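You operate a simulated robot arm through the tools that you are given. There is no shell and no other tool. Be economical: measure what you need, move in short steps, check, and stop when the job is done.

You are at the controls of a simulated two-armed robot. One attempt, no reset.

## Task
Wipe the stain off the trolley deck with the purple sponge.
Fine: lower the yellow rail first, raise it again after, put the sponge back on its ledge and leave the red lever at LOCK. Where these are worked on the way, their far stop is far enough and under half their travel is too little: yellow rail. What is to be rubbed or washed off counts as gone when no trace of it is left.

The check looks at the end state, three seconds after you hand in, the way a careful person would. Anything else that was tipped, shoved, dropped, spilled or broken makes it a failure.

## Robot
Two 7-joint arms with two-finger grippers on one trunk, on a base that drives. Base frame: it is fixed to the floor where the robot stands at the start and does not move with it; the origin is under the middle of the robot, x ahead of it, y to its left, z up; the surface under the hand at the start is at about z = 0.74. Readings come in m, degrees, newtons and seconds.
The left shoulder is at the start at [0.024, 0.216, 1.081], the right one opposite. With the tool pointing down near the work surface each hand reaches from about 0.16 to 0.76 m from the robot's upright axis, wherever it stands, measured 20 degrees to its own side. Places, roughly: blue trolley [0.7, 0.1, 0.5]; purple sponge [0.25, -1.75, 1]; red lock lever [0.4, 0.4, 0.6]; yellow rail [0.5, 0, 0.8]. Payload 2.2 kg a hand.
The tool frame of a hand sits at the grasp point between the pads (the TCP): z along the fingers, y along the line on which they close. The tips reach 0.019 m beyond it. The gripper opens to 0.116 m. The gripper's body begins 0.07 m behind the TCP.
Orientation is that of the tool frame in the base frame, as a unit quaternion [x, y, z, w]. With the fingers straight down and closing along the base's y, the tool's x points along the base's -x, its y along +y and its z along -z.

## Interface
- The arms move only by the tool nudge_tool. It takes "left_series", "right_series" or both (then of equal length, played together; a hand with none holds still); each is a list of rows, each an object (a shift or turn left out is 0, a gripper value left out holds the last) with "delta_pos": the shift along the tool's x, y, z in m, a list of three; "rotation": the turn, a rotation vector about the tool's x, y, z in degrees, a list of three; "hand": the opening, from 0 (shut) to 1 (fully open). In form: [{"delta_pos": [x, y, z], "rotation": [wx, wy, wz], "hand": hand}, ...]. A call has 1 to 12 rows; each row shifts and turns the commanded pose from where the row before left it, along the tool's axes as they then stand. A row lasts 0.2 s, in which the tool goes at most 0.05 m and 8.6 degrees; a call with a longer step from one row to the next is refused whole, and so is a gripper value outside its range. Where a pose cannot be reached the arm comes as near as it can. A force on the tool above 40 N (or 10 N above the force at the start of the call, whichever is more), or a blocked arm, ends the call early, and 0.2 s more pass. Each finger halts on what it meets, pressing with about 21 N; the grip force reading is that of the motor and also rises with nothing between the fingers. The clock runs only during rows and for 0.2 s after the last one: add rows that do not move to give the fingers time. The reply holds the time, the measured pose of the TCP, the force on the tool along the base axes, the opening and the grip force, in the units named above and with some noise, with the torque about the TCP (base axes, N m) and any sound that the robot's microphone picked up.
- Cameras (640 x 400 px; columns grow to the right, rows downward): "scene" is now at [0.1292, -0.0008, 1.2525]; the picture's right is [-0.00, -1.00, 0.00], its down [-0.56, 0.00, -0.83] and it looks along [0.83, -0.00, -0.56] (base axes); focal length 226 px, centre (320, 200). "left" rides on the left gripper at [0.069, 0.015, -0.096] in its tool frame; the picture's right is [-0.21, 0.98, 0.00], its down [-0.76, -0.17, -0.63] and it looks along [-0.62, -0.14, 0.77] (tool axes); focal length 251 px, centre (320, 200). "right" rides on the right gripper at [0.069, -0.015, -0.096] in its tool frame; the picture's right is [0.21, 0.98, 0.00], its down [-0.76, 0.17, -0.63] and it looks along [-0.62, 0.14, 0.77] (tool axes); focal length 251 px, centre (320, 200).
- capture(camera): a new picture of that camera. No time passes.
- move_column(by): slides the trunk up (or, below 0, down) by that many m; the arms and the scene camera ride with it, the base frame stays. It gives what a move gives, with no picture.
- steer(legs): drives the robot by 1 to 6 legs, each [ahead, left, turn to the left] in m, m and degrees, along the robot's own axes; the way and the turn of a leg run together, so that a leg with both is an arc; at most 1.5 m and 180 degrees a leg. The arms and the cameras ride along, it lands a little off, and it stops where it bumps. It gives what a move gives.
- turn_head(pan, tilt): turns the head with the scene camera to pan (to the left, within 80 degrees either way) and tilt (down, from -29 to 69), counted from straight ahead of the robot. It gives what a move gives.
- point_at(camera, pixels): for up to 12 pixels [column, row] of the newest picture of that camera ("zoom" is the newest enlarged one), the place [x, y, z] in the base frame of the surface seen there, good to about 0.003 m. No time passes.
- inspect(camera, box): a new picture of the part [left, top, right, bottom] of that camera's present view, enlarged. No time passes.
- sign_off(): hands the job in; it is judged then, once.

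Keep the steps short. Do not move on a guess: measure, check each grasp and each placing, and mend mistakes. In all there are 80 turns and 78 pictures (those below and enlarged ones count). Leave the grippers open and the arms clear of the work at the hand-in unless told otherwise, and finish with a single line.

The tools are called as name(argument=value, ...) on one line, values as JSON. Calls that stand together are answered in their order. nudge_tool: Moves the arms, as the interface text tells. Its arguments: {"type":"object","properties":{"left_series":{"type":"array","items":{"type":"object","properties":{"delta_pos":{"type":"array","items":{"type":"number"}},"rotation":{"type":"array","items":{"type":"number"}},"hand":{"type":"number"}}}},"right_series":{"type":"array","items":{"type":"object","properties":{"delta_pos":{"type":"array","items":{"type":"number"}},"rotation":{"type":"array","items":{"type":"number"}},"hand":{"type":"number"}}}}},"required":[]} The other tools are called the same way: move_column (by) slides the trunk up or down; steer (legs) drives the base; turn_head (pan, tilt) turns the head that bears the scene camera; capture (camera) takes a picture; point_at (camera, pixels) gives the place of the surface under pixels of a picture; inspect (camera, box) takes an enlarged picture of a part of a camera's view; sign_off () hands the job in.

At the start:

```text
time_s: 0.0
left_tcp_pos: [0.5071, 0.2685, 1.1196]
left_orientation: [0.0, 1.0, -0.001, -0.001]
left_force: [-0.4, -0.1, 0.1]
left_moment: [0.0, 0.01, 0.02]
left_width: 0.1158
left_grasp_force: 0.0
right_tcp_pos: [0.5474, -0.2617, 1.0404]
right_orientation: [0.0, 1.0, 0.001, -0.001]
right_force: [-0.2, 0.2, -0.1]
right_moment: [-0.01, -0.02, 0.0]
right_width: 0.1158
right_grasp_force: 0.0
trunk travel left (down, up): [-0.225, 0.265]
robot x, y, heading: [0.0015, 0.0006, 0.1]
head pan, tilt: [-0.2, 34.0]
```

scene: 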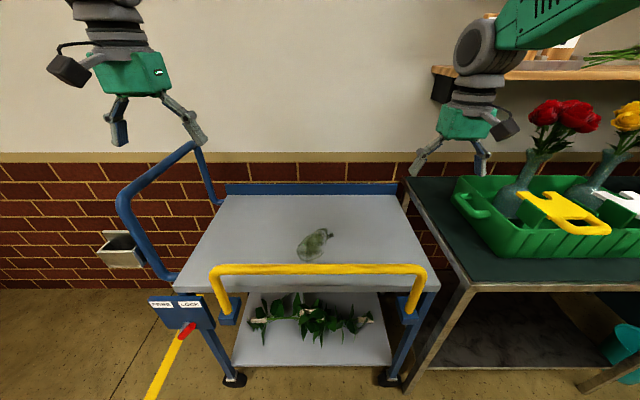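
right: 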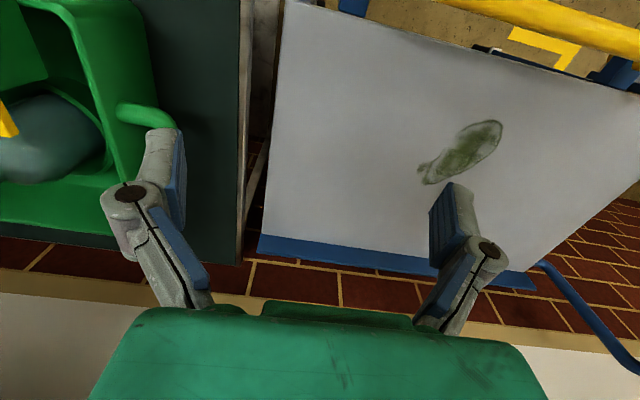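
left: 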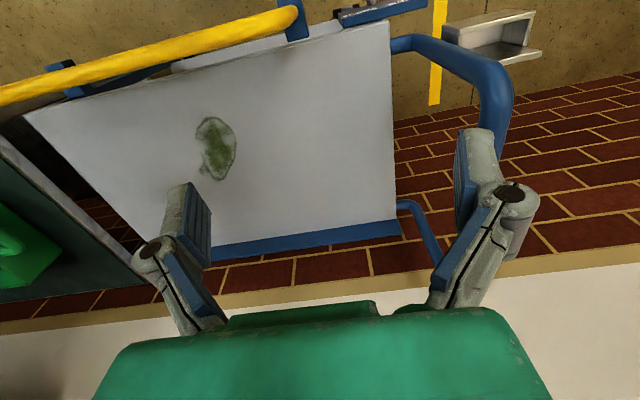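

I see the trolley with the yellow rail in front, a green stain on the deck, and the lever plate at lower left (FREE/LOCK). First I enlarge the lever and rail.

inspect(camera="scene", box=[130, 260, 290, 400])

point_at(camera="scene", pixels=[[216, 272], [320, 268], [423, 272], [232, 310], [408, 308], [305, 255], [328, 234], [312, 240], [187, 332], [230, 200], [405, 200], [185, 285]])

inspect(camera="scene", box=[200, 180, 440, 330])

```text
2.86 times, centred on (210, 330) of scene
```

zoom: 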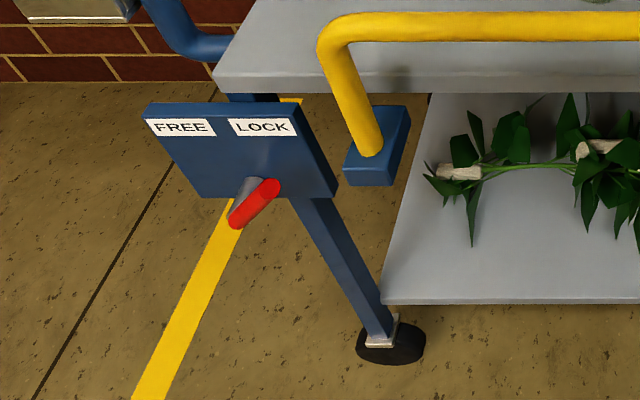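

```text
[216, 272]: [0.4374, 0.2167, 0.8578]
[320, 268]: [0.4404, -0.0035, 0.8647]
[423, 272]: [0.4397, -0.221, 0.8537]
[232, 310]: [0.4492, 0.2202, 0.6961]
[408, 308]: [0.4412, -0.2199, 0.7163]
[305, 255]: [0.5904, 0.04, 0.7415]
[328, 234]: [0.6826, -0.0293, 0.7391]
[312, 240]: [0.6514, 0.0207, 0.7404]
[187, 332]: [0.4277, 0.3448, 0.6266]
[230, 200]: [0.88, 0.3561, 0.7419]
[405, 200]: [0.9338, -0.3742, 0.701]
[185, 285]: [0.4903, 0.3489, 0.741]
```

```text
2.67 times, centred on (320, 255) of scene
```

zoom: 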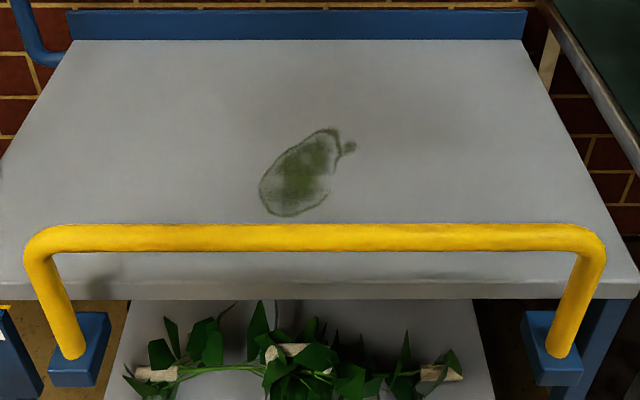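

The rail is an upright U at x≈0.44, top z≈0.865. I need a closer look at the lever and the sockets.

inspect(camera="scene", box=[150, 290, 220, 345])

inspect(camera="scene", box=[390, 250, 450, 340])

turn_head(pan=-75, tilt=25)

capture(camera="scene")

```text
7.27 times, centred on (185, 318) of scene
```

zoom: 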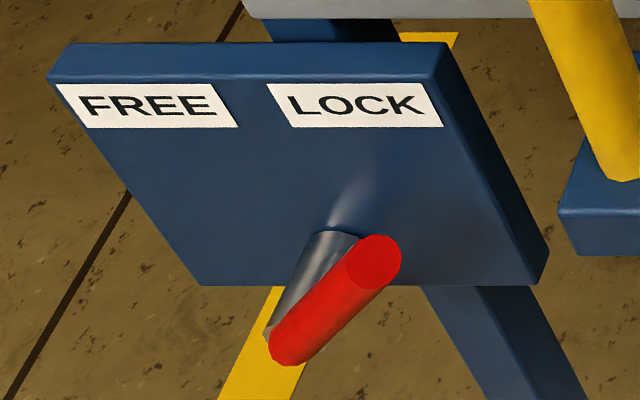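

```text
4.44 times, centred on (420, 295) of scene
```

zoom: 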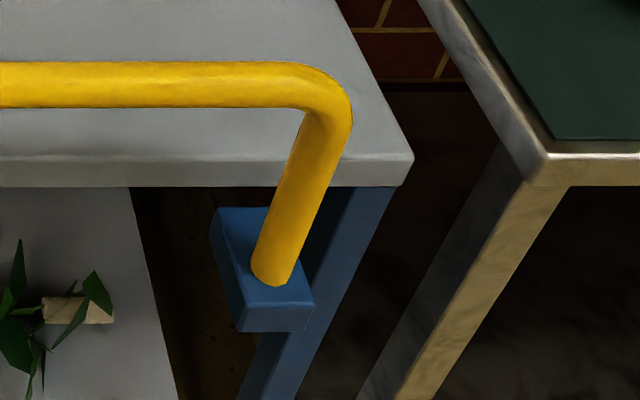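

```text
time_s: 1.5
left_tcp_pos: [0.5042, 0.2674, 1.1222]
left_orientation: [0.0, 1.0, -0.001, 0.002]
left_force: [0.0, 0.4, 0.1]
left_moment: [-0.02, 0.02, 0.01]
left_width: 0.1163
left_grasp_force: 0.0
right_tcp_pos: [0.5451, -0.2608, 1.0422]
right_orientation: [0.0, 1.0, -0.001, 0.001]
right_force: [-0.1, -0.7, -0.1]
right_moment: [-0.03, 0.01, -0.02]
right_width: 0.1159
right_grasp_force: 0.1
trunk travel left (down, up): [-0.225, 0.265]
robot x, y, heading: [0.0038, -0.0019, -0.0]
head pan, tilt: [-75.0, 25.0]
```

```text
70 pictures are left
```

scene: 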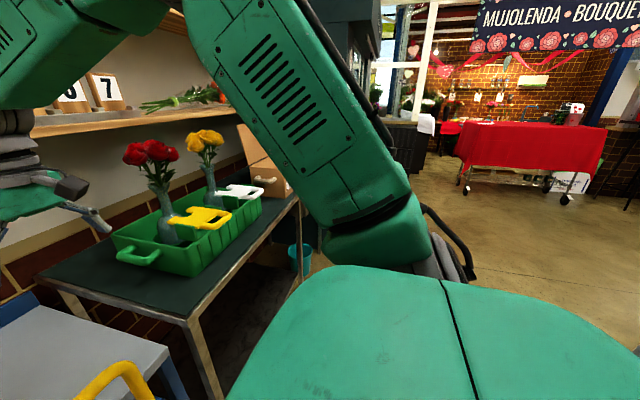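

The sponge is hidden behind the right arm. I return the head to the lever to measure its geometry before driving.

turn_head(pan=25, tilt=50)

inspect(camera="scene", box=[220, 110, 420, 300])

```text
time_s: 3.2
left_tcp_pos: [0.5047, 0.2688, 1.1235]
left_orientation: [-0.001, 1.0, 0.0, 0.0]
left_force: [0.3, -0.1, 0.3]
left_moment: [0.01, 0.0, -0.02]
left_width: 0.1159
left_grasp_force: 0.0
right_tcp_pos: [0.5451, -0.2617, 1.0431]
right_orientation: [0.0, 1.0, 0.0, 0.001]
right_force: [-0.5, -0.5, 0.4]
right_moment: [0.02, 0.03, 0.0]
right_width: 0.116
right_grasp_force: 0.1
trunk travel left (down, up): [-0.225, 0.265]
robot x, y, heading: [-0.0012, -0.0001, -0.1]
head pan, tilt: [25.0, 50.0]
```

```text
2.11 times, centred on (320, 205) of scene
```

zoom: 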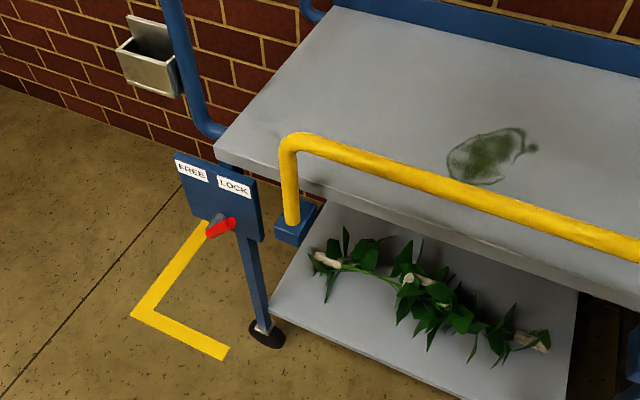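

inspect(camera="scene", box=[270, 175, 310, 200])

point_at(camera="scene", pixels=[[288, 212], [290, 210], [284, 209]])

inspect(camera="scene", box=[268, 176, 318, 226])

```text
16.00 times, centred on (290, 188) of scene
```

zoom: 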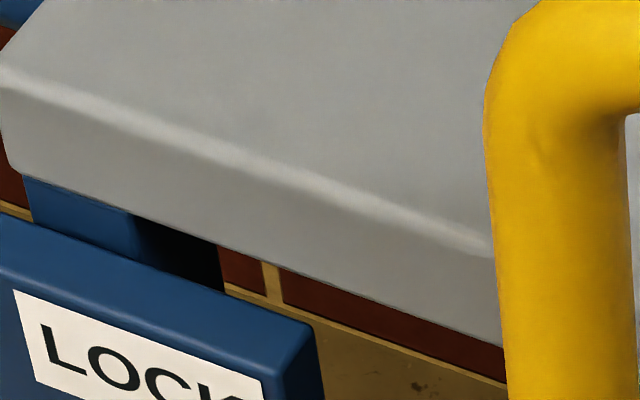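

```text
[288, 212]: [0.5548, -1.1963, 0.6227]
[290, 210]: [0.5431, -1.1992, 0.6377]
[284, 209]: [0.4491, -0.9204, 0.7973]
```

```text
8.00 times, centred on (293, 201) of scene
```

zoom: 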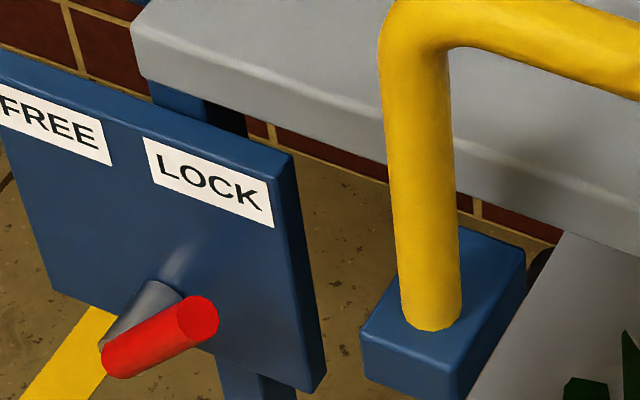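

point_at(camera="zoom", pixels=[[198, 320], [120, 362], [160, 345], [140, 300], [165, 292], [200, 270], [50, 130], [205, 185], [290, 165], [310, 370], [430, 320], [420, 180]])

```text
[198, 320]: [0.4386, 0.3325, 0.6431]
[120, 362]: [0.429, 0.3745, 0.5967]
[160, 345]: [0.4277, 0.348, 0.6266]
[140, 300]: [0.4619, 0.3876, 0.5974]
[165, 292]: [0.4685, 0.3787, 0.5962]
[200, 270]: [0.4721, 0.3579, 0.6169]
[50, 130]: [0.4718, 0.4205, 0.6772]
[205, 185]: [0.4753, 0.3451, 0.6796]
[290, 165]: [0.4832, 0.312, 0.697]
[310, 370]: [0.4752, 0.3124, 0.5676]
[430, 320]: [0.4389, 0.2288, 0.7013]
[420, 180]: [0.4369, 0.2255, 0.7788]
```

The lever handle runs from the pivot (y≈0.38, z≈0.595) up toward the LOCK label (y≈0.33, z≈0.645): it stands at LOCK already. Next I bring the left hand above the rail's middle (0.44, 0.06), with the fingers turned to close along x.

nudge_tool(left_series=[{"delta_pos": [0.0108, -0.035, 0.02]}, {"delta_pos": [0.0108, -0.035, 0.02]}, {"delta_pos": [0.0108, -0.035, 0.02]}, {"delta_pos": [0.0108, -0.035, 0.02]}, {"delta_pos": [0.0108, -0.035, 0.02]}, {"delta_pos": [0.0108, -0.035, 0.02]}, {"rotation": [0, 0, 8.2]}, {"rotation": [0, 0, 8.2]}, {"rotation": [0, 0, 8.2]}, {"rotation": [0, 0, 8.2]}, {"rotation": [0, 0, 8.2]}, {"rotation": [0, 0, 8.2]}])

nudge_tool(left_series=[{"rotation": [0, 0, 8.2]}, {"rotation": [0, 0, 8.2]}, {"rotation": [0, 0, 8.2]}, {"rotation": [0, 0, 8.2]}, {"rotation": [0, 0, 8.0]}, {"hand": 1}])

turn_head(pan=0, tilt=45)

capture(camera="scene")

```text
time_s: 5.8
left_tcp_pos: [0.4398, 0.0572, 1.0029]
left_orientation: [0.418, 0.908, 0.0, 0.001]
left_force: [0.7, 0.4, 0.3]
left_moment: [0.04, 0.02, 0.0]
left_width: 0.1158
left_grasp_force: 0.0
right_tcp_pos: [0.5449, -0.2617, 1.0412]
right_orientation: [0.0, 1.0, 0.0, 0.0]
right_force: [0.4, -0.2, -0.9]
right_moment: [0.01, 0.02, 0.02]
right_width: 0.116
right_grasp_force: 0.1
trunk travel left (down, up): [-0.225, 0.265]
robot x, y, heading: [0.0015, -0.0024, 0.1]
head pan, tilt: [25.0, 50.0]
```

```text
time_s: 7.2
left_tcp_pos: [0.4396, 0.0577, 1.0018]
left_orientation: [0.707, 0.707, 0.001, 0.0]
left_force: [0.0, -0.8, 0.2]
left_moment: [-0.01, 0.0, -0.02]
left_width: 0.116
left_grasp_force: 0.1
right_tcp_pos: [0.5446, -0.2623, 1.0421]
right_orientation: [0.0, 1.0, 0.0, 0.0]
right_force: [0.0, -0.3, 0.2]
right_moment: [0.02, -0.02, -0.03]
right_width: 0.1159
right_grasp_force: 0.0
trunk travel left (down, up): [-0.225, 0.265]
robot x, y, heading: [0.0002, -0.0043, -0.1]
head pan, tilt: [25.0, 50.0]
```

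```text
time_s: 8.1
left_tcp_pos: [0.4382, 0.0571, 1.0009]
left_orientation: [0.707, 0.707, 0.001, 0.001]
left_force: [-0.3, 0.4, 0.4]
left_moment: [0.01, 0.0, -0.01]
left_width: 0.1159
left_grasp_force: 0.0
right_tcp_pos: [0.5438, -0.2611, 1.0429]
right_orientation: [0.0, 1.0, 0.001, 0.001]
right_force: [0.9, -0.2, -0.3]
right_moment: [-0.02, -0.02, 0.0]
right_width: 0.1157
right_grasp_force: 0.1
trunk travel left (down, up): [-0.225, 0.265]
robot x, y, heading: [-0.0004, -0.003, -0.1]
head pan, tilt: [0.0, 45.0]
```

```text
66 pictures are left
```

scene: 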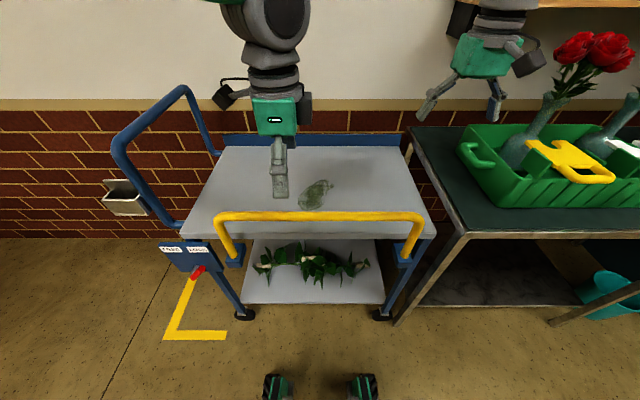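

The hand is lined up. I descend 0.15 m over the rail, shift +x by 0.01 and close.

nudge_tool(left_series=[{"delta_pos": [0, 0.01, 0.035]}, {"delta_pos": [0, 0, 0.04]}, {"delta_pos": [0, 0, 0.04]}, {"delta_pos": [0, 0, 0.033]}, {"hand": 0.5}, {"hand": 0.5}, {"hand": 0.25}, {"hand": 0.25}, {"hand": 0.0}, {"hand": 0.0}])

capture(camera="left")

```text
time_s: 10.3
left_tcp_pos: [0.4503, 0.0559, 0.8554]
left_orientation: [0.707, 0.707, 0.002, 0.001]
left_force: [12.8, 0.2, -2.2]
left_moment: [-0.17, -0.13, -0.05]
left_width: 0.0146
left_grasp_force: 40.6
right_tcp_pos: [0.5451, -0.2617, 1.0421]
right_orientation: [0.0, 1.0, 0.001, 0.0]
right_force: [-0.5, -0.4, -0.4]
right_moment: [0.0, 0.01, 0.0]
right_width: 0.1159
right_grasp_force: 0.2
trunk travel left (down, up): [-0.225, 0.265]
robot x, y, heading: [0.0025, 0.0002, 0.1]
head pan, tilt: [0.0, 45.0]
```

```text
65 pictures are left
```

left: 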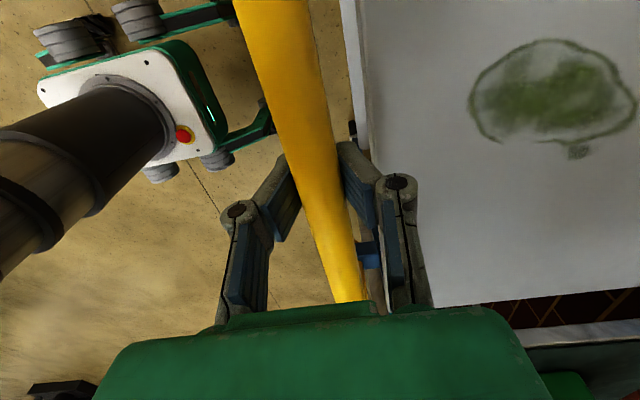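

The grip reads 0.0146 m with 12.8 N sideways; I check how the fingers sit on the rail.

inspect(camera="scene", box=[200, 130, 440, 280])

point_at(camera="left", pixels=[[290, 100], [305, 150], [325, 220], [265, 60], [312, 60], [285, 165], [345, 160]])

```text
2.67 times, centred on (320, 205) of scene
```

zoom: 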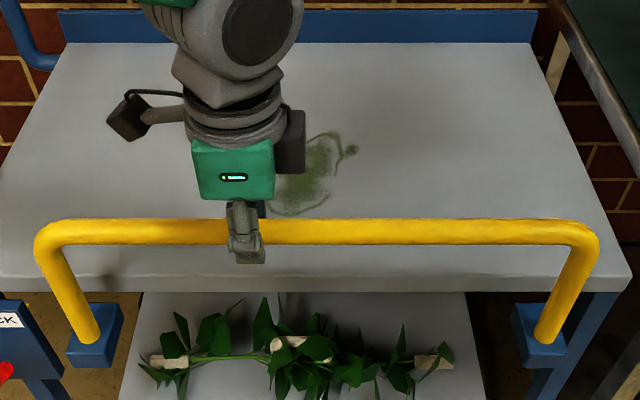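

```text
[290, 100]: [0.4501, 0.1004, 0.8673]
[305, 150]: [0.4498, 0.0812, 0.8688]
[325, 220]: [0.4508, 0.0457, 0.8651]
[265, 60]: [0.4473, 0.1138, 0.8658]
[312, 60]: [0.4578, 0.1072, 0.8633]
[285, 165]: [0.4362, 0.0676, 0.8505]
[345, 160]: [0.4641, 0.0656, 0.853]
```

The rail (axis x≈0.45, z≈0.854) is between the fingers. Now a gentle downward test of 0.03 m.

nudge_tool(left_series=[{"delta_pos": [0, 0, 0.01]}, {"delta_pos": [0, 0, 0.01]}, {"delta_pos": [0, 0, 0.01]}])

inspect(camera="scene", box=[200, 130, 440, 280])

```text
time_s: 11.1
left_tcp_pos: [0.4475, 0.0565, 0.8241]
left_orientation: [0.707, 0.707, 0.0, 0.0]
left_force: [5.4, 1.7, 0.0]
left_moment: [0.0, 0.14, -0.06]
left_width: 0.0
left_grasp_force: 28.5
right_tcp_pos: [0.5447, -0.2632, 1.0419]
right_orientation: [0.0, 1.0, 0.002, 0.002]
right_force: [-0.7, 0.6, -0.2]
right_moment: [0.0, -0.03, 0.0]
right_width: 0.116
right_grasp_force: 0.1
trunk travel left (down, up): [-0.225, 0.265]
robot x, y, heading: [-0.0011, 0.0008, 0.2]
head pan, tilt: [0.0, 45.0]
```

```text
2.67 times, centred on (320, 205) of scene
```

zoom: 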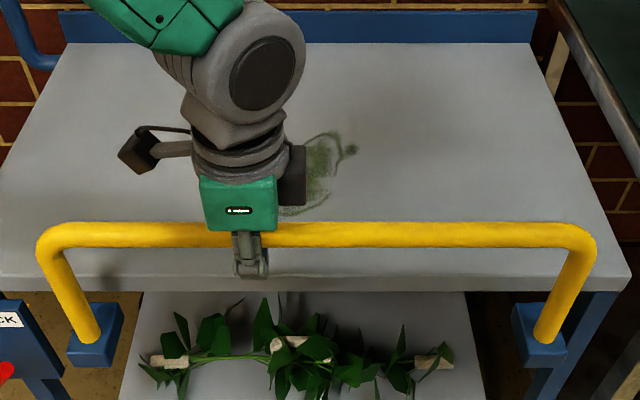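

The fingers have slipped shut around the rail (width 0). I measure where the rail is now.

point_at(camera="zoom", pixels=[[350, 224], [350, 235], [350, 244], [450, 235], [555, 290], [565, 290], [577, 290], [70, 290], [130, 235]])

capture(camera="left")

```text
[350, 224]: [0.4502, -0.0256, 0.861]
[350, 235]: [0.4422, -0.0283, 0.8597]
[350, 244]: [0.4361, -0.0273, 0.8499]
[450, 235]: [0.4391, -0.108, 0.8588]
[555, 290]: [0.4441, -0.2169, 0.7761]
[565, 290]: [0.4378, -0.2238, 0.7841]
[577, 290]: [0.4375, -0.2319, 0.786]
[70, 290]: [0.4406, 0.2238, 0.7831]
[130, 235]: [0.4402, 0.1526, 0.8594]
```

```text
62 pictures are left
```

left: 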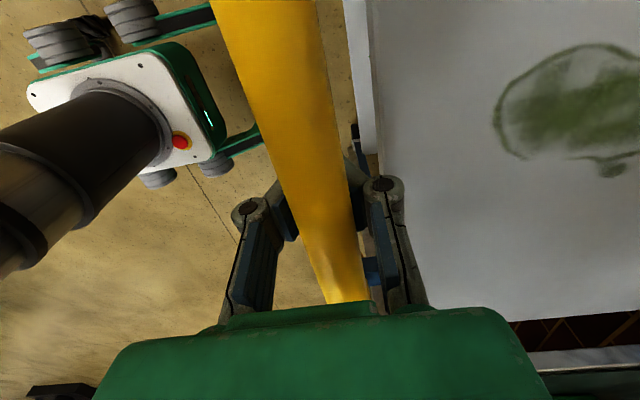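

The rail went down about 5 mm straight, so it slides in its sockets. Now I open, lift clear, shut the fingers and press on the rail's top with the tips.

nudge_tool(left_series=[{"hand": 1}, {"hand": 1}, {"hand": 1}, {"delta_pos": [0, 0, -0.04]}, {"delta_pos": [0, 0, -0.04]}, {"hand": 0}, {"hand": 0}, {"hand": 0}, {"hand": 0}])

inspect(camera="scene", box=[200, 130, 440, 280])

```text
time_s: 13.1
left_tcp_pos: [0.4529, 0.0554, 0.9036]
left_orientation: [0.707, 0.707, 0.002, 0.0]
left_force: [0.0, 0.2, 0.6]
left_moment: [0.04, -0.01, -0.02]
left_width: 0.0
left_grasp_force: 20.7
right_tcp_pos: [0.5451, -0.2623, 1.0433]
right_orientation: [0.0, 1.0, 0.001, 0.001]
right_force: [0.2, -0.2, -1.5]
right_moment: [0.0, -0.01, -0.01]
right_width: 0.1159
right_grasp_force: 0.1
trunk travel left (down, up): [-0.225, 0.265]
robot x, y, heading: [0.001, 0.0009, 0.1]
head pan, tilt: [0.0, 45.0]
```

```text
2.67 times, centred on (320, 205) of scene
```

zoom: 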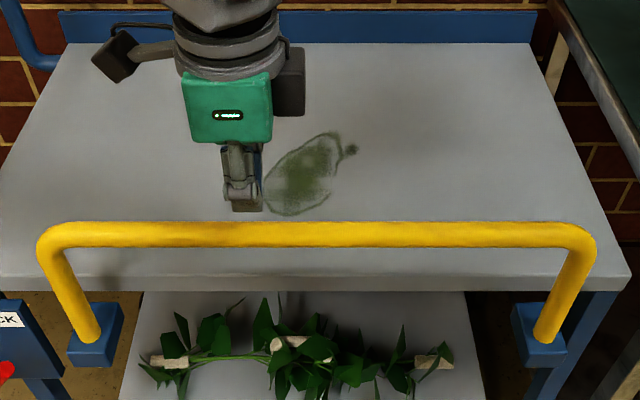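

I centre over the rail (y≈0) and press down in small steps.

nudge_tool(left_series=[{"delta_pos": [-0.028, -0.002, 0]}, {"delta_pos": [-0.028, -0.001, 0]}, {"delta_pos": [0, 0, 0.015]}, {"delta_pos": [0, 0, 0.01]}, {"delta_pos": [0, 0, 0.01]}, {"delta_pos": [0, 0, 0.01]}, {"delta_pos": [0, 0, 0.01]}])

inspect(camera="scene", box=[200, 130, 440, 280])

```text
time_s: 14.7
left_tcp_pos: [0.4477, 0.0002, 0.8491]
left_orientation: [0.707, 0.707, 0.001, 0.0]
left_force: [0.2, 0.0, -0.2]
left_moment: [-0.03, -0.01, 0.01]
left_width: 0.0002
left_grasp_force: 20.5
right_tcp_pos: [0.5448, -0.262, 1.0427]
right_orientation: [0.0, 1.0, 0.001, 0.001]
right_force: [-0.4, 0.5, 0.2]
right_moment: [0.01, 0.01, -0.03]
right_width: 0.116
right_grasp_force: 0.1
trunk travel left (down, up): [-0.225, 0.265]
robot x, y, heading: [0.0005, -0.0038, -0.1]
head pan, tilt: [0.0, 45.0]
```

```text
2.67 times, centred on (320, 205) of scene
```

zoom: 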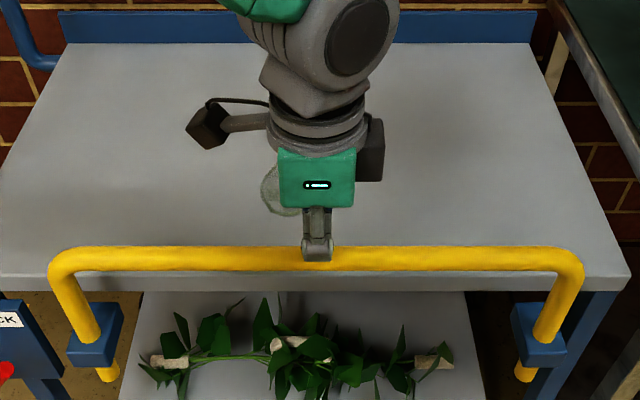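

It slides: stubs now show below the blocks. I keep pressing down to the stop.

nudge_tool(left_series=[{"delta_pos": [0, 0, 0.011]}, {"delta_pos": [0, 0, 0.011]}, {"delta_pos": [0, 0, 0.011]}, {"delta_pos": [0, 0, 0.011]}, {"delta_pos": [0, 0, 0.011]}, {"delta_pos": [0, 0, 0.011]}, {"delta_pos": [0, 0, 0.011]}, {"delta_pos": [0, 0, 0.01]}, {"delta_pos": [0, 0, 0.01]}, {"delta_pos": [0, 0, 0.01]}, {"delta_pos": [0, 0, 0.01]}, {"delta_pos": [0, 0, 0.01]}])

inspect(camera="scene", box=[200, 130, 440, 280])

```text
time_s: 16.8
left_tcp_pos: [0.4435, 0.0029, 0.7544]
left_orientation: [0.706, 0.708, 0.002, 0.001]
left_force: [-12.0, 3.2, 19.7]
left_moment: [-0.16, 0.1, -0.1]
left_width: 0.0
left_grasp_force: 21.2
right_tcp_pos: [0.5415, -0.2598, 1.0436]
right_orientation: [0.0, 1.0, 0.0, 0.003]
right_force: [-1.0, 0.4, 0.2]
right_moment: [-0.01, 0.01, 0.0]
right_width: 0.1159
right_grasp_force: 0.1
trunk travel left (down, up): [-0.225, 0.265]
robot x, y, heading: [0.0041, 0.0004, -0.1]
head pan, tilt: [0.0, 45.0]
stopped in row 10 (left hand): the force on the tool passed its limit at 46 N (the readings are from after the stop); the commanded pose is now the measured one
```

```text
2.67 times, centred on (320, 205) of scene
```

zoom: 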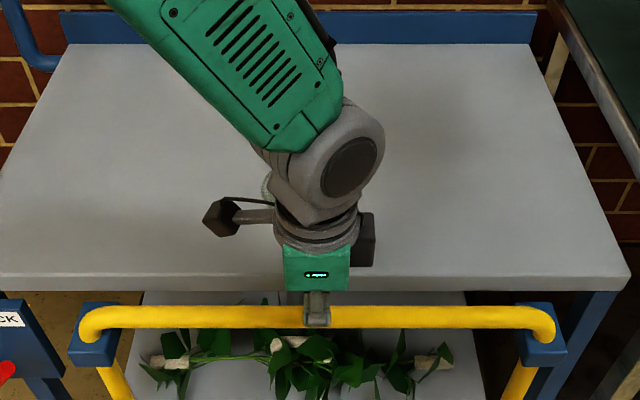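

The rail is at its lower stop. I lift the left hand away and check the rail stays down.

nudge_tool(left_series=[{"delta_pos": [0, 0, -0.02]}, {"delta_pos": [0.0, 0, -0.045]}, {"delta_pos": [0.02, 0, -0.045]}, {"delta_pos": [0.03, -0.01, -0.035]}, {"delta_pos": [0.03, -0.02, -0.03]}, {"delta_pos": [0.03, -0.02, -0.03]}, {"delta_pos": [0.03, -0.02, -0.03]}, {"delta_pos": [0.03, -0.02, -0.03]}])

capture(camera="scene")

point_at(camera="scene", pixels=[[320, 248], [300, 205], [328, 183], [316, 195], [185, 232], [435, 236], [409, 130], [226, 150]])

```text
time_s: 18.6
left_tcp_pos: [0.3521, 0.1749, 1.0197]
left_orientation: [0.706, 0.708, 0.003, 0.004]
left_force: [1.0, 0.3, 0.4]
left_moment: [-0.02, -0.04, -0.02]
left_width: 0.0001
left_grasp_force: 21.2
right_tcp_pos: [0.5404, -0.258, 1.0461]
right_orientation: [-0.001, 1.0, -0.001, 0.003]
right_force: [1.3, 0.3, 0.1]
right_moment: [-0.02, -0.02, 0.02]
right_width: 0.1161
right_grasp_force: 0.0
trunk travel left (down, up): [-0.225, 0.265]
robot x, y, heading: [0.0021, 0.0018, 0.1]
head pan, tilt: [0.0, 45.0]
```

```text
58 pictures are left
```

scene: 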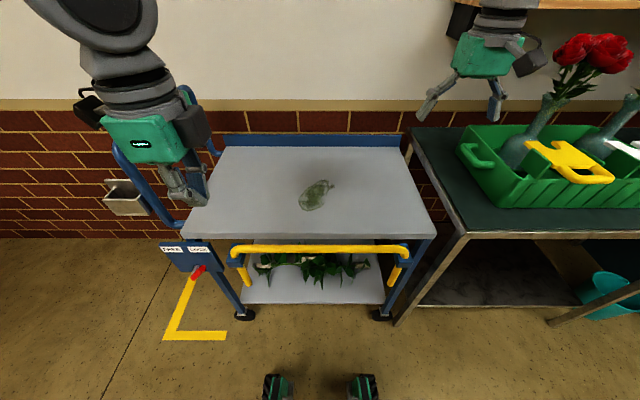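

```text
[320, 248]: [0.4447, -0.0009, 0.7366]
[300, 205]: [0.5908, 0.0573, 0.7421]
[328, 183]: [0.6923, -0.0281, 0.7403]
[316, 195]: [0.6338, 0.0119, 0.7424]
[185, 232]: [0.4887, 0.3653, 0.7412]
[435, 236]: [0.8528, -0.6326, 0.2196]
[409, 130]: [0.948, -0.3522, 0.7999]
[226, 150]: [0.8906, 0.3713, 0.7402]
```

The rail stays down (top z≈0.737). Stain spans about x 0.58–0.70, y −0.04–0.07. Next I retract the right hand and open the left, then look for the sponge to the right.

nudge_tool(right_series=[{"delta_pos": [0.045, 0, 0]}, {"delta_pos": [0.045, 0, 0]}, {"delta_pos": [0.045, 0, 0]}, {"delta_pos": [0.045, 0, 0]}, {"delta_pos": [0.03, 0, 0]}], left_series=[{"hand": 1}, {"hand": 1}, {"hand": 1}, {"hand": 1}, {"hand": 1}])

steer(legs=[[-0.25, 0, 0], [0, 0, -40]])

turn_head(pan=-45, tilt=20)

capture(camera="scene")

```text
time_s: 19.8
left_tcp_pos: [0.3535, 0.1648, 1.0202]
left_orientation: [0.706, 0.708, 0.005, 0.0]
left_force: [-0.2, -0.6, -0.2]
left_moment: [0.07, 0.01, -0.01]
left_width: 0.1159
left_grasp_force: 0.1
right_tcp_pos: [0.3328, -0.2709, 1.0403]
right_orientation: [0.0, 1.0, 0.004, 0.004]
right_force: [-0.4, -0.9, 0.4]
right_moment: [0.05, 0.0, -0.02]
right_width: 0.1162
right_grasp_force: 0.1
trunk travel left (down, up): [-0.225, 0.265]
robot x, y, heading: [0.0008, 0.0003, 0.0]
head pan, tilt: [0.0, 45.0]
```

```text
time_s: 23.6
left_tcp_pos: [0.1325, -0.0979, 1.0188]
left_orientation: [0.909, 0.416, -0.001, 0.004]
left_force: [0.3, 0.2, -0.3]
left_moment: [0.0, 0.05, 0.02]
left_width: 0.1157
left_grasp_force: 0.0
right_tcp_pos: [-0.1685, -0.4119, 1.041]
right_orientation: [0.349, 0.937, -0.002, 0.002]
right_force: [0.0, 0.7, 0.0]
right_moment: [-0.01, 0.03, -0.01]
right_width: 0.1162
right_grasp_force: 0.1
trunk travel left (down, up): [-0.225, 0.265]
robot x, y, heading: [-0.251, 0.0033, -40.9]
head pan, tilt: [0.0, 45.0]
```

```text
time_s: 24.7
left_tcp_pos: [0.13, -0.0976, 1.0195]
left_orientation: [0.909, 0.416, 0.0, 0.006]
left_force: [0.0, -0.4, -0.3]
left_moment: [0.01, 0.02, -0.01]
left_width: 0.1158
left_grasp_force: 0.1
right_tcp_pos: [-0.169, -0.4118, 1.043]
right_orientation: [0.35, 0.937, -0.003, 0.003]
right_force: [-0.2, -0.3, 0.0]
right_moment: [-0.01, 0.03, 0.0]
right_width: 0.1159
right_grasp_force: 0.0
trunk travel left (down, up): [-0.225, 0.265]
robot x, y, heading: [-0.2513, -0.0006, -41.1]
head pan, tilt: [-45.0, 20.0]
```

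```text
57 pictures are left
```

scene: 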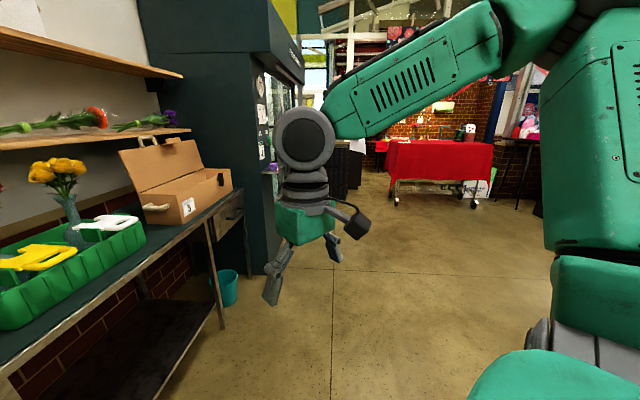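

Something purple is visible at about (272,168), on the green cabinet. I enlarge it.

inspect(camera="scene", box=[230, 110, 320, 200])

```text
4.44 times, centred on (275, 155) of scene
```

zoom: 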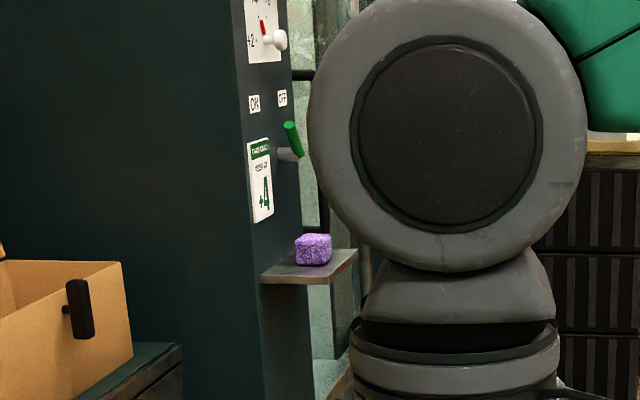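

point_at(camera="zoom", pixels=[[312, 250], [312, 237], [298, 262], [330, 258], [268, 276], [350, 252], [290, 276], [285, 200], [290, 140], [120, 290], [316, 275]])

```text
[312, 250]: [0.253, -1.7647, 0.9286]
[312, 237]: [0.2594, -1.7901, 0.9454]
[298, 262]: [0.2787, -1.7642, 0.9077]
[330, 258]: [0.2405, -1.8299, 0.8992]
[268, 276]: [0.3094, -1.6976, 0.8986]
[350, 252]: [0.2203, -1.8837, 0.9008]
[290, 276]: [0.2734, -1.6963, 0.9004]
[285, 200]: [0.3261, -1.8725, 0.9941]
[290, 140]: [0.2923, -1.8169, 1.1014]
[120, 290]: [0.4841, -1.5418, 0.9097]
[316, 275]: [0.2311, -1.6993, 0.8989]
```

The sponge sits at about (0.26, −1.79), ledge top z≈0.90, ledge x 0.21–0.33, with a cabinet behind at x≈0.33. I drive to (−0.25, −1.65), facing +x, over clear floor.

steer(legs=[[0, 0, 41], [0, -0.85, 0], [0, -0.8, 0]])

turn_head(pan=-10, tilt=40)

capture(camera="scene")

capture(camera="right")

```text
time_s: 34.9
left_tcp_pos: [0.1191, -1.4561, 1.02]
left_orientation: [0.695, 0.719, 0.004, 0.004]
left_force: [-0.6, 0.1, 0.9]
left_moment: [-0.01, 0.01, -0.02]
left_width: 0.1159
left_grasp_force: 0.1
right_tcp_pos: [0.1097, -1.8905, 1.0427]
right_orientation: [-0.015, 1.0, 0.001, 0.003]
right_force: [0.4, -0.1, 0.6]
right_moment: [0.0, 0.0, 0.02]
right_width: 0.1157
right_grasp_force: 0.2
trunk travel left (down, up): [-0.225, 0.265]
robot x, y, heading: [-0.2306, -1.6368, 2.0]
head pan, tilt: [-45.0, 20.0]
```

```text
time_s: 36.0
left_tcp_pos: [0.1178, -1.4502, 1.0204]
left_orientation: [0.696, 0.718, 0.001, 0.005]
left_force: [0.1, 0.1, -0.2]
left_moment: [0.0, 0.01, 0.0]
left_width: 0.1162
left_grasp_force: 0.0
right_tcp_pos: [0.1082, -1.8839, 1.0438]
right_orientation: [-0.015, 1.0, -0.001, 0.004]
right_force: [0.5, 0.3, 0.3]
right_moment: [0.02, -0.01, -0.01]
right_width: 0.1158
right_grasp_force: 0.0
trunk travel left (down, up): [-0.225, 0.265]
robot x, y, heading: [-0.229, -1.6363, 2.0]
head pan, tilt: [-10.0, 40.0]
```

```text
55 pictures are left
```

scene: 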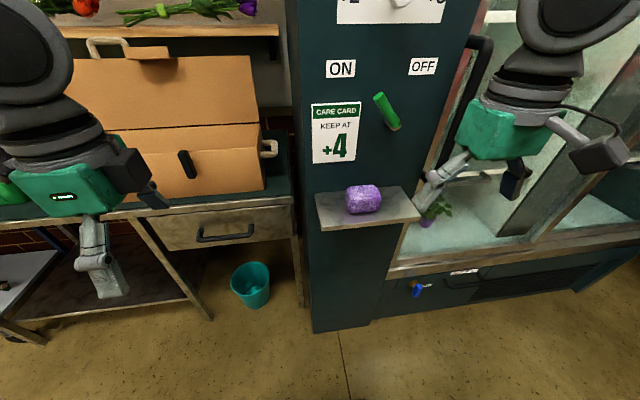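

```text
54 pictures are left
```

right: 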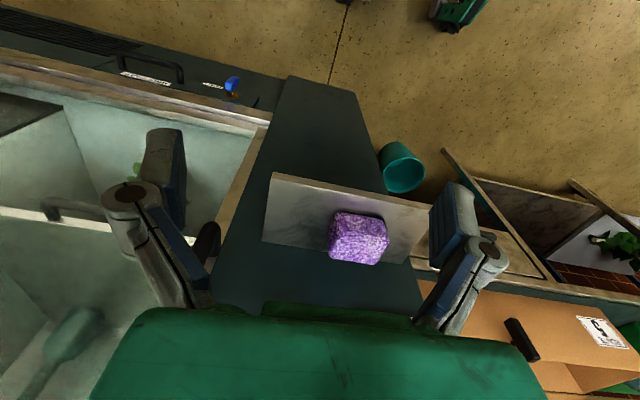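

The sponge is in view; a green lever protrudes above it, so I'll approach with the hand tilted from the front. I measure sponge, ledge and lever first.

point_at(camera="scene", pixels=[[347, 190], [381, 188], [363, 188], [348, 205], [380, 203], [364, 212], [378, 96], [393, 128], [322, 226], [418, 217], [385, 150], [412, 192]])

point_at(camera="right", pixels=[[335, 215], [385, 222], [330, 255], [380, 262], [357, 235], [358, 215], [272, 175], [430, 205], [265, 240], [350, 190]])

inspect(camera="right", box=[250, 150, 450, 290])

```text
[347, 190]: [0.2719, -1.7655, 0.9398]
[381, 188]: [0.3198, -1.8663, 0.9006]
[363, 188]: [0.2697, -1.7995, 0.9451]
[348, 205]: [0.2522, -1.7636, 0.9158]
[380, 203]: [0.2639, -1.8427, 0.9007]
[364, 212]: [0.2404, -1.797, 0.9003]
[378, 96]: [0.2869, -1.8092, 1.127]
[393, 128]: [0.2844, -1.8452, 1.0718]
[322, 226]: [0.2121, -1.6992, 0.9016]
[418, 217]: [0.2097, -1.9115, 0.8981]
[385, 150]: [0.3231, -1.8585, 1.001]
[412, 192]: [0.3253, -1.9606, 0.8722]
```

```text
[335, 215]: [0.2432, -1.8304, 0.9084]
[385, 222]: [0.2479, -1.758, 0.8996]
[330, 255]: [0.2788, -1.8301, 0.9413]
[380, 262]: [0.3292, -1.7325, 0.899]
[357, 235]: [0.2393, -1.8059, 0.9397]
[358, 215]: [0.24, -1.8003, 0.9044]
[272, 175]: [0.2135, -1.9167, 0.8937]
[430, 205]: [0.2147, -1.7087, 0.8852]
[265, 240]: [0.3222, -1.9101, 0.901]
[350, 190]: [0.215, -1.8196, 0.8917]
```

```text
2.86 times, centred on (350, 220) of right
```

zoom: 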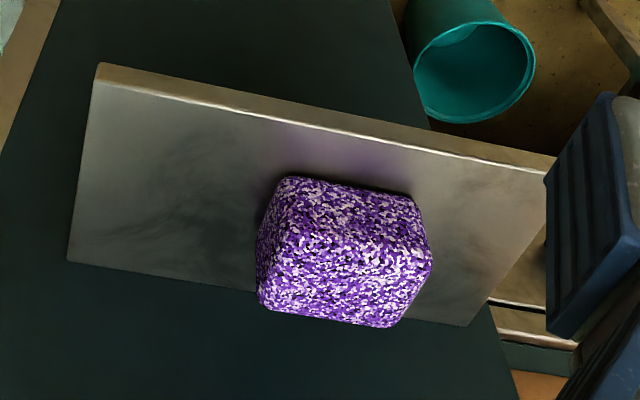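

Sponge: x 0.24–0.29, y −1.76 to −1.833, z 0.90–0.945; green lever starts at z≈1.07, x≈0.28. I move the right hand to a standoff at (0.202, −1.797, 1.032) and tilt 30° forward.

nudge_tool(right_series=[{"rotation": [0, 0, 1.7]}, {"delta_pos": [-0.0313, 0.029, 0.004]}, {"delta_pos": [-0.0313, 0.029, 0.004]}, {"delta_pos": [-0.0313, 0.029, 0.004]}, {"rotation": [0, -7.5, 0]}, {"rotation": [0, -7.5, 0]}, {"rotation": [0, -7.5, 0]}, {"rotation": [0, -7.5, 0]}, {}])

capture(camera="scene")

capture(camera="right")

```text
time_s: 38.0
left_tcp_pos: [0.1166, -1.4502, 1.0197]
left_orientation: [0.695, 0.719, 0.001, 0.005]
left_force: [0.0, 0.4, 0.0]
left_moment: [0.0, 0.0, -0.04]
left_width: 0.116
left_grasp_force: 0.0
right_tcp_pos: [0.2028, -1.7964, 1.0328]
right_orientation: [0.0, 0.965, -0.002, 0.262]
right_force: [0.0, -0.2, -0.1]
right_moment: [0.0, 0.01, -0.02]
right_width: 0.1162
right_grasp_force: 0.0
trunk travel left (down, up): [-0.225, 0.265]
robot x, y, heading: [-0.2327, -1.6336, 1.5]
head pan, tilt: [-10.0, 40.0]
```

```text
52 pictures are left
```

scene: 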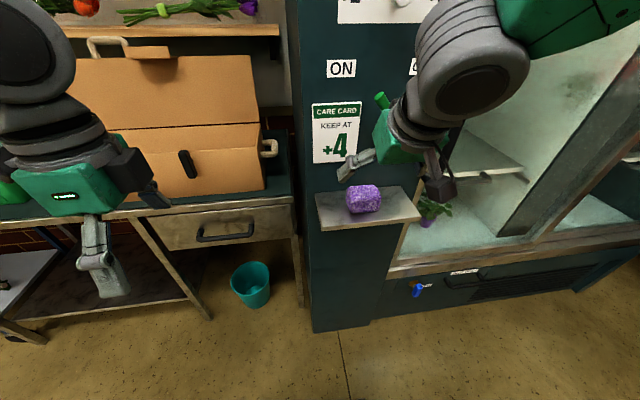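

```text
51 pictures are left
```

right: 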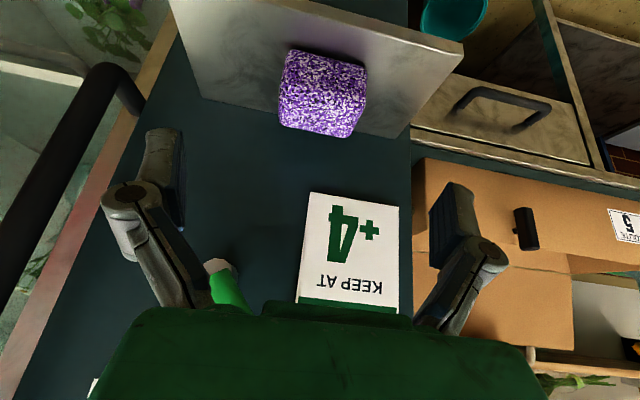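

Clear of the lever. I advance 0.12 m along the fingers in short rows, stopping before closing to check.

nudge_tool(right_series=[{"delta_pos": [0, 0, 0.03]}, {"delta_pos": [0, 0, 0.03]}, {"delta_pos": [0, 0, 0.03]}, {"delta_pos": [0, 0, 0.03]}, {}])

capture(camera="right")

inspect(camera="scene", box=[300, 60, 500, 250])

```text
time_s: 39.1
left_tcp_pos: [0.1152, -1.4497, 1.0194]
left_orientation: [0.696, 0.718, 0.002, 0.006]
left_force: [-0.5, -0.5, -0.7]
left_moment: [-0.01, -0.01, -0.02]
left_width: 0.1159
left_grasp_force: 0.0
right_tcp_pos: [0.2601, -1.7988, 0.9298]
right_orientation: [-0.001, 0.965, -0.001, 0.264]
right_force: [0.6, 0.8, 0.9]
right_moment: [0.0, -0.02, 0.01]
right_width: 0.1163
right_grasp_force: 0.0
trunk travel left (down, up): [-0.225, 0.265]
robot x, y, heading: [-0.2274, -1.6352, 1.5]
head pan, tilt: [-10.0, 40.0]
```

```text
50 pictures are left
```

right: 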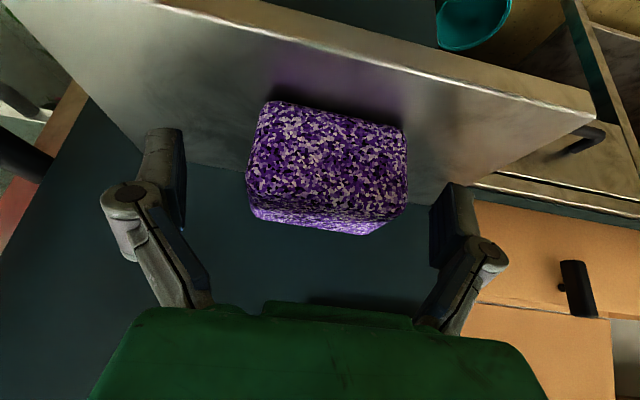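

```text
2.11 times, centred on (400, 155) of scene
```

zoom: 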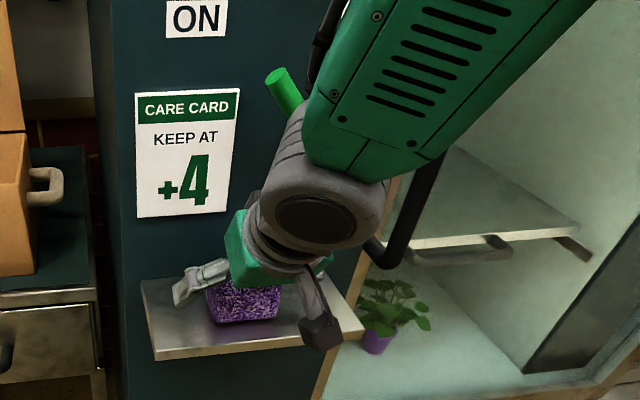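

The sponge lies between the fingers. I close on it.

nudge_tool(right_series=[{"hand": 0.7}, {"hand": 0.5}, {"hand": 0.3}, {"hand": 0}, {"hand": 0}])

capture(camera="right")

```text
time_s: 40.4
left_tcp_pos: [0.1164, -1.4498, 1.0209]
left_orientation: [0.696, 0.718, 0.003, 0.006]
left_force: [-1.0, 0.0, -0.1]
left_moment: [-0.01, -0.04, 0.03]
left_width: 0.1157
left_grasp_force: 0.0
right_tcp_pos: [0.2616, -1.7981, 0.9286]
right_orientation: [0.0, 0.965, -0.002, 0.263]
right_force: [1.1, -0.8, 0.2]
right_moment: [-0.02, 0.0, 0.01]
right_width: 0.0661
right_grasp_force: 21.0
trunk travel left (down, up): [-0.225, 0.265]
robot x, y, heading: [-0.2282, -1.6374, 1.7]
head pan, tilt: [-10.0, 40.0]
```

```text
48 pictures are left
```

right: 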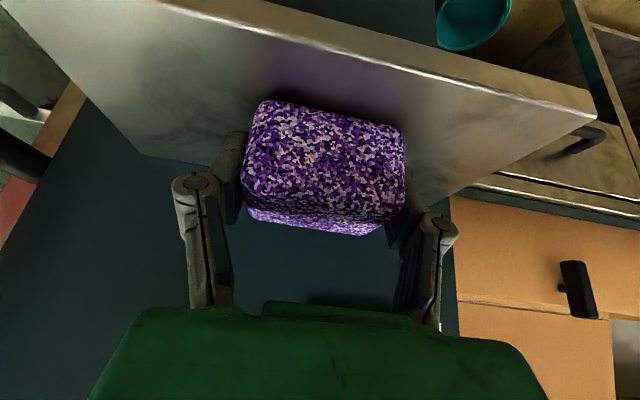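

Held (0.066 m, 21 N). I retract the way I came, then pull back from the cabinet.

nudge_tool(right_series=[{"delta_pos": [0, 0, -0.015]}, {"delta_pos": [0, 0, -0.035]}, {"delta_pos": [0, 0, -0.035]}, {"delta_pos": [0, 0, -0.035]}, {"delta_pos": [0.035, 0, -0.02]}, {"delta_pos": [0.035, 0, -0.02]}, {}])

capture(camera="right")

capture(camera="scene")

```text
time_s: 42.0
left_tcp_pos: [0.1163, -1.4489, 1.0191]
left_orientation: [0.695, 0.719, 0.001, 0.004]
left_force: [-0.4, 0.5, -0.9]
left_moment: [-0.01, 0.0, 0.0]
left_width: 0.1159
left_grasp_force: 0.0
right_tcp_pos: [0.1241, -1.797, 1.0313]
right_orientation: [-0.001, 0.965, -0.002, 0.263]
right_force: [0.1, 0.2, -1.0]
right_moment: [-0.02, -0.01, 0.0]
right_width: 0.0662
right_grasp_force: 20.9
trunk travel left (down, up): [-0.225, 0.265]
robot x, y, heading: [-0.2291, -1.6372, 1.7]
head pan, tilt: [-10.0, 40.0]
```

```text
47 pictures are left
```

right: 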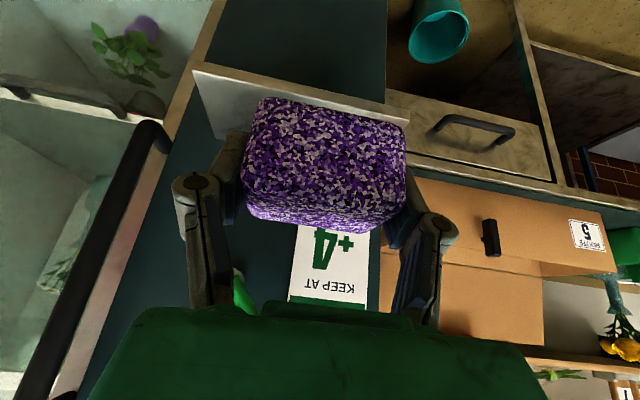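

```text
46 pictures are left
```

scene: 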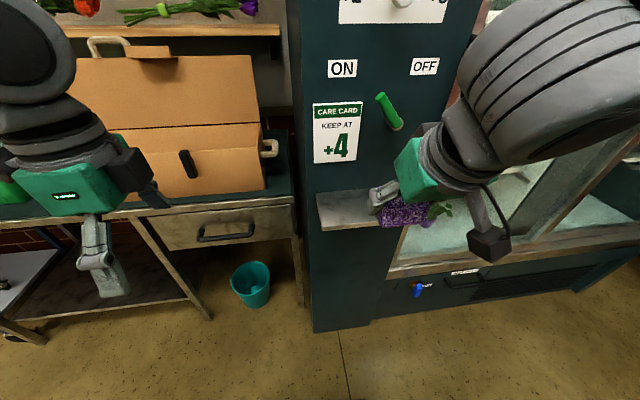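

Sponge lifted cleanly and nothing else moved. I drive back left to y≈0.2, still at x≈−0.23.

steer(legs=[[0, 0, -1.7], [0, 0.92, 0], [0, 0.9, 0]])

turn_head(pan=0, tilt=40)

capture(camera="scene")

```text
time_s: 51.5
left_tcp_pos: [0.1073, 0.372, 1.0199]
left_orientation: [0.705, 0.71, 0.001, 0.006]
left_force: [-0.5, 0.0, 0.5]
left_moment: [0.0, -0.01, -0.06]
left_width: 0.116
left_grasp_force: 0.0
right_tcp_pos: [0.1066, 0.0252, 1.0329]
right_orientation: [0.013, 0.965, -0.007, 0.263]
right_force: [-0.3, -0.7, -0.6]
right_moment: [-0.03, 0.04, -0.02]
right_width: 0.0658
right_grasp_force: 21.2
trunk travel left (down, up): [-0.225, 0.265]
robot x, y, heading: [-0.2451, 0.1931, 0.2]
head pan, tilt: [-10.0, 40.0]
```

```text
time_s: 52.2
left_tcp_pos: [0.1066, 0.3686, 1.0207]
left_orientation: [0.705, 0.709, 0.003, 0.005]
left_force: [0.7, -0.5, -0.5]
left_moment: [0.02, 0.01, 0.02]
left_width: 0.116
left_grasp_force: 0.0
right_tcp_pos: [0.1048, 0.021, 1.0328]
right_orientation: [0.012, 0.964, -0.004, 0.265]
right_force: [-0.1, 0.3, -0.3]
right_moment: [0.0, 0.02, -0.01]
right_width: 0.0661
right_grasp_force: 20.8
trunk travel left (down, up): [-0.225, 0.265]
robot x, y, heading: [-0.2451, 0.1932, 0.1]
head pan, tilt: [0.0, 40.0]
```

```text
45 pictures are left
```

scene: 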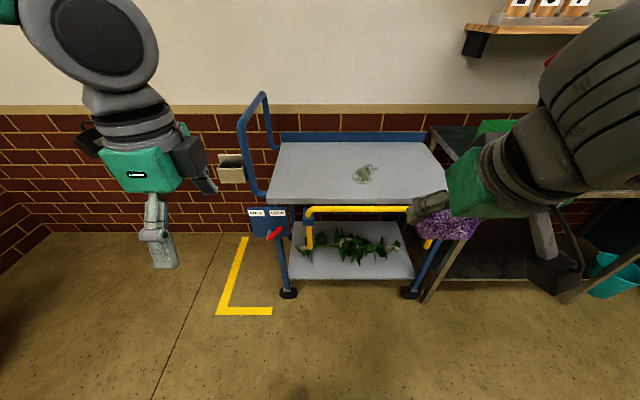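

The rail is still down and the trolley is unmoved. I drive 0.26 m forward.

steer(legs=[[0.26, 0, 0]])

inspect(camera="scene", box=[240, 100, 480, 280])

```text
time_s: 54.2
left_tcp_pos: [0.3781, 0.3724, 1.02]
left_orientation: [0.707, 0.707, 0.001, 0.007]
left_force: [-0.3, 0.0, -0.2]
left_moment: [-0.02, 0.05, -0.03]
left_width: 0.1158
left_grasp_force: 0.1
right_tcp_pos: [0.3747, 0.0247, 1.0336]
right_orientation: [0.014, 0.964, -0.007, 0.264]
right_force: [-0.3, -0.1, 0.1]
right_moment: [-0.02, 0.05, -0.03]
right_width: 0.0659
right_grasp_force: 20.9
trunk travel left (down, up): [-0.225, 0.265]
robot x, y, heading: [0.0312, 0.1936, -0.0]
head pan, tilt: [0.0, 40.0]
```

```text
2.22 times, centred on (360, 190) of scene
```

zoom: 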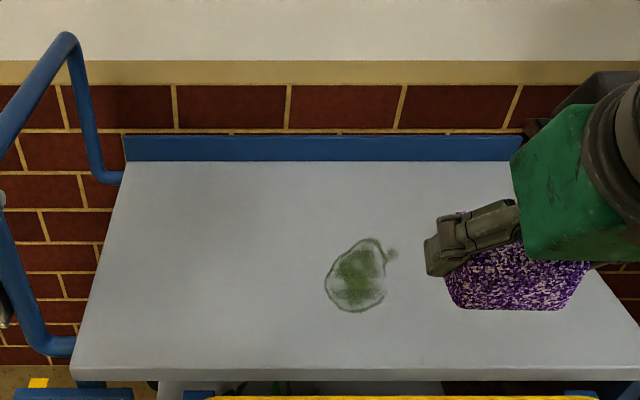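

point_at(camera="zoom", pixels=[[325, 292], [351, 312], [385, 299], [373, 238], [396, 255], [386, 260], [340, 258], [355, 275]])

```text
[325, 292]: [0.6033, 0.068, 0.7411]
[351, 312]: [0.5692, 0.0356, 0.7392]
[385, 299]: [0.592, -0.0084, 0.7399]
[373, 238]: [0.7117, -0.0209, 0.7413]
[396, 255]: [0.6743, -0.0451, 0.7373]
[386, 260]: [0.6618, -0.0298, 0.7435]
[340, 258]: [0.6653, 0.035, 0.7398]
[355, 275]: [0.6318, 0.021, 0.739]
```

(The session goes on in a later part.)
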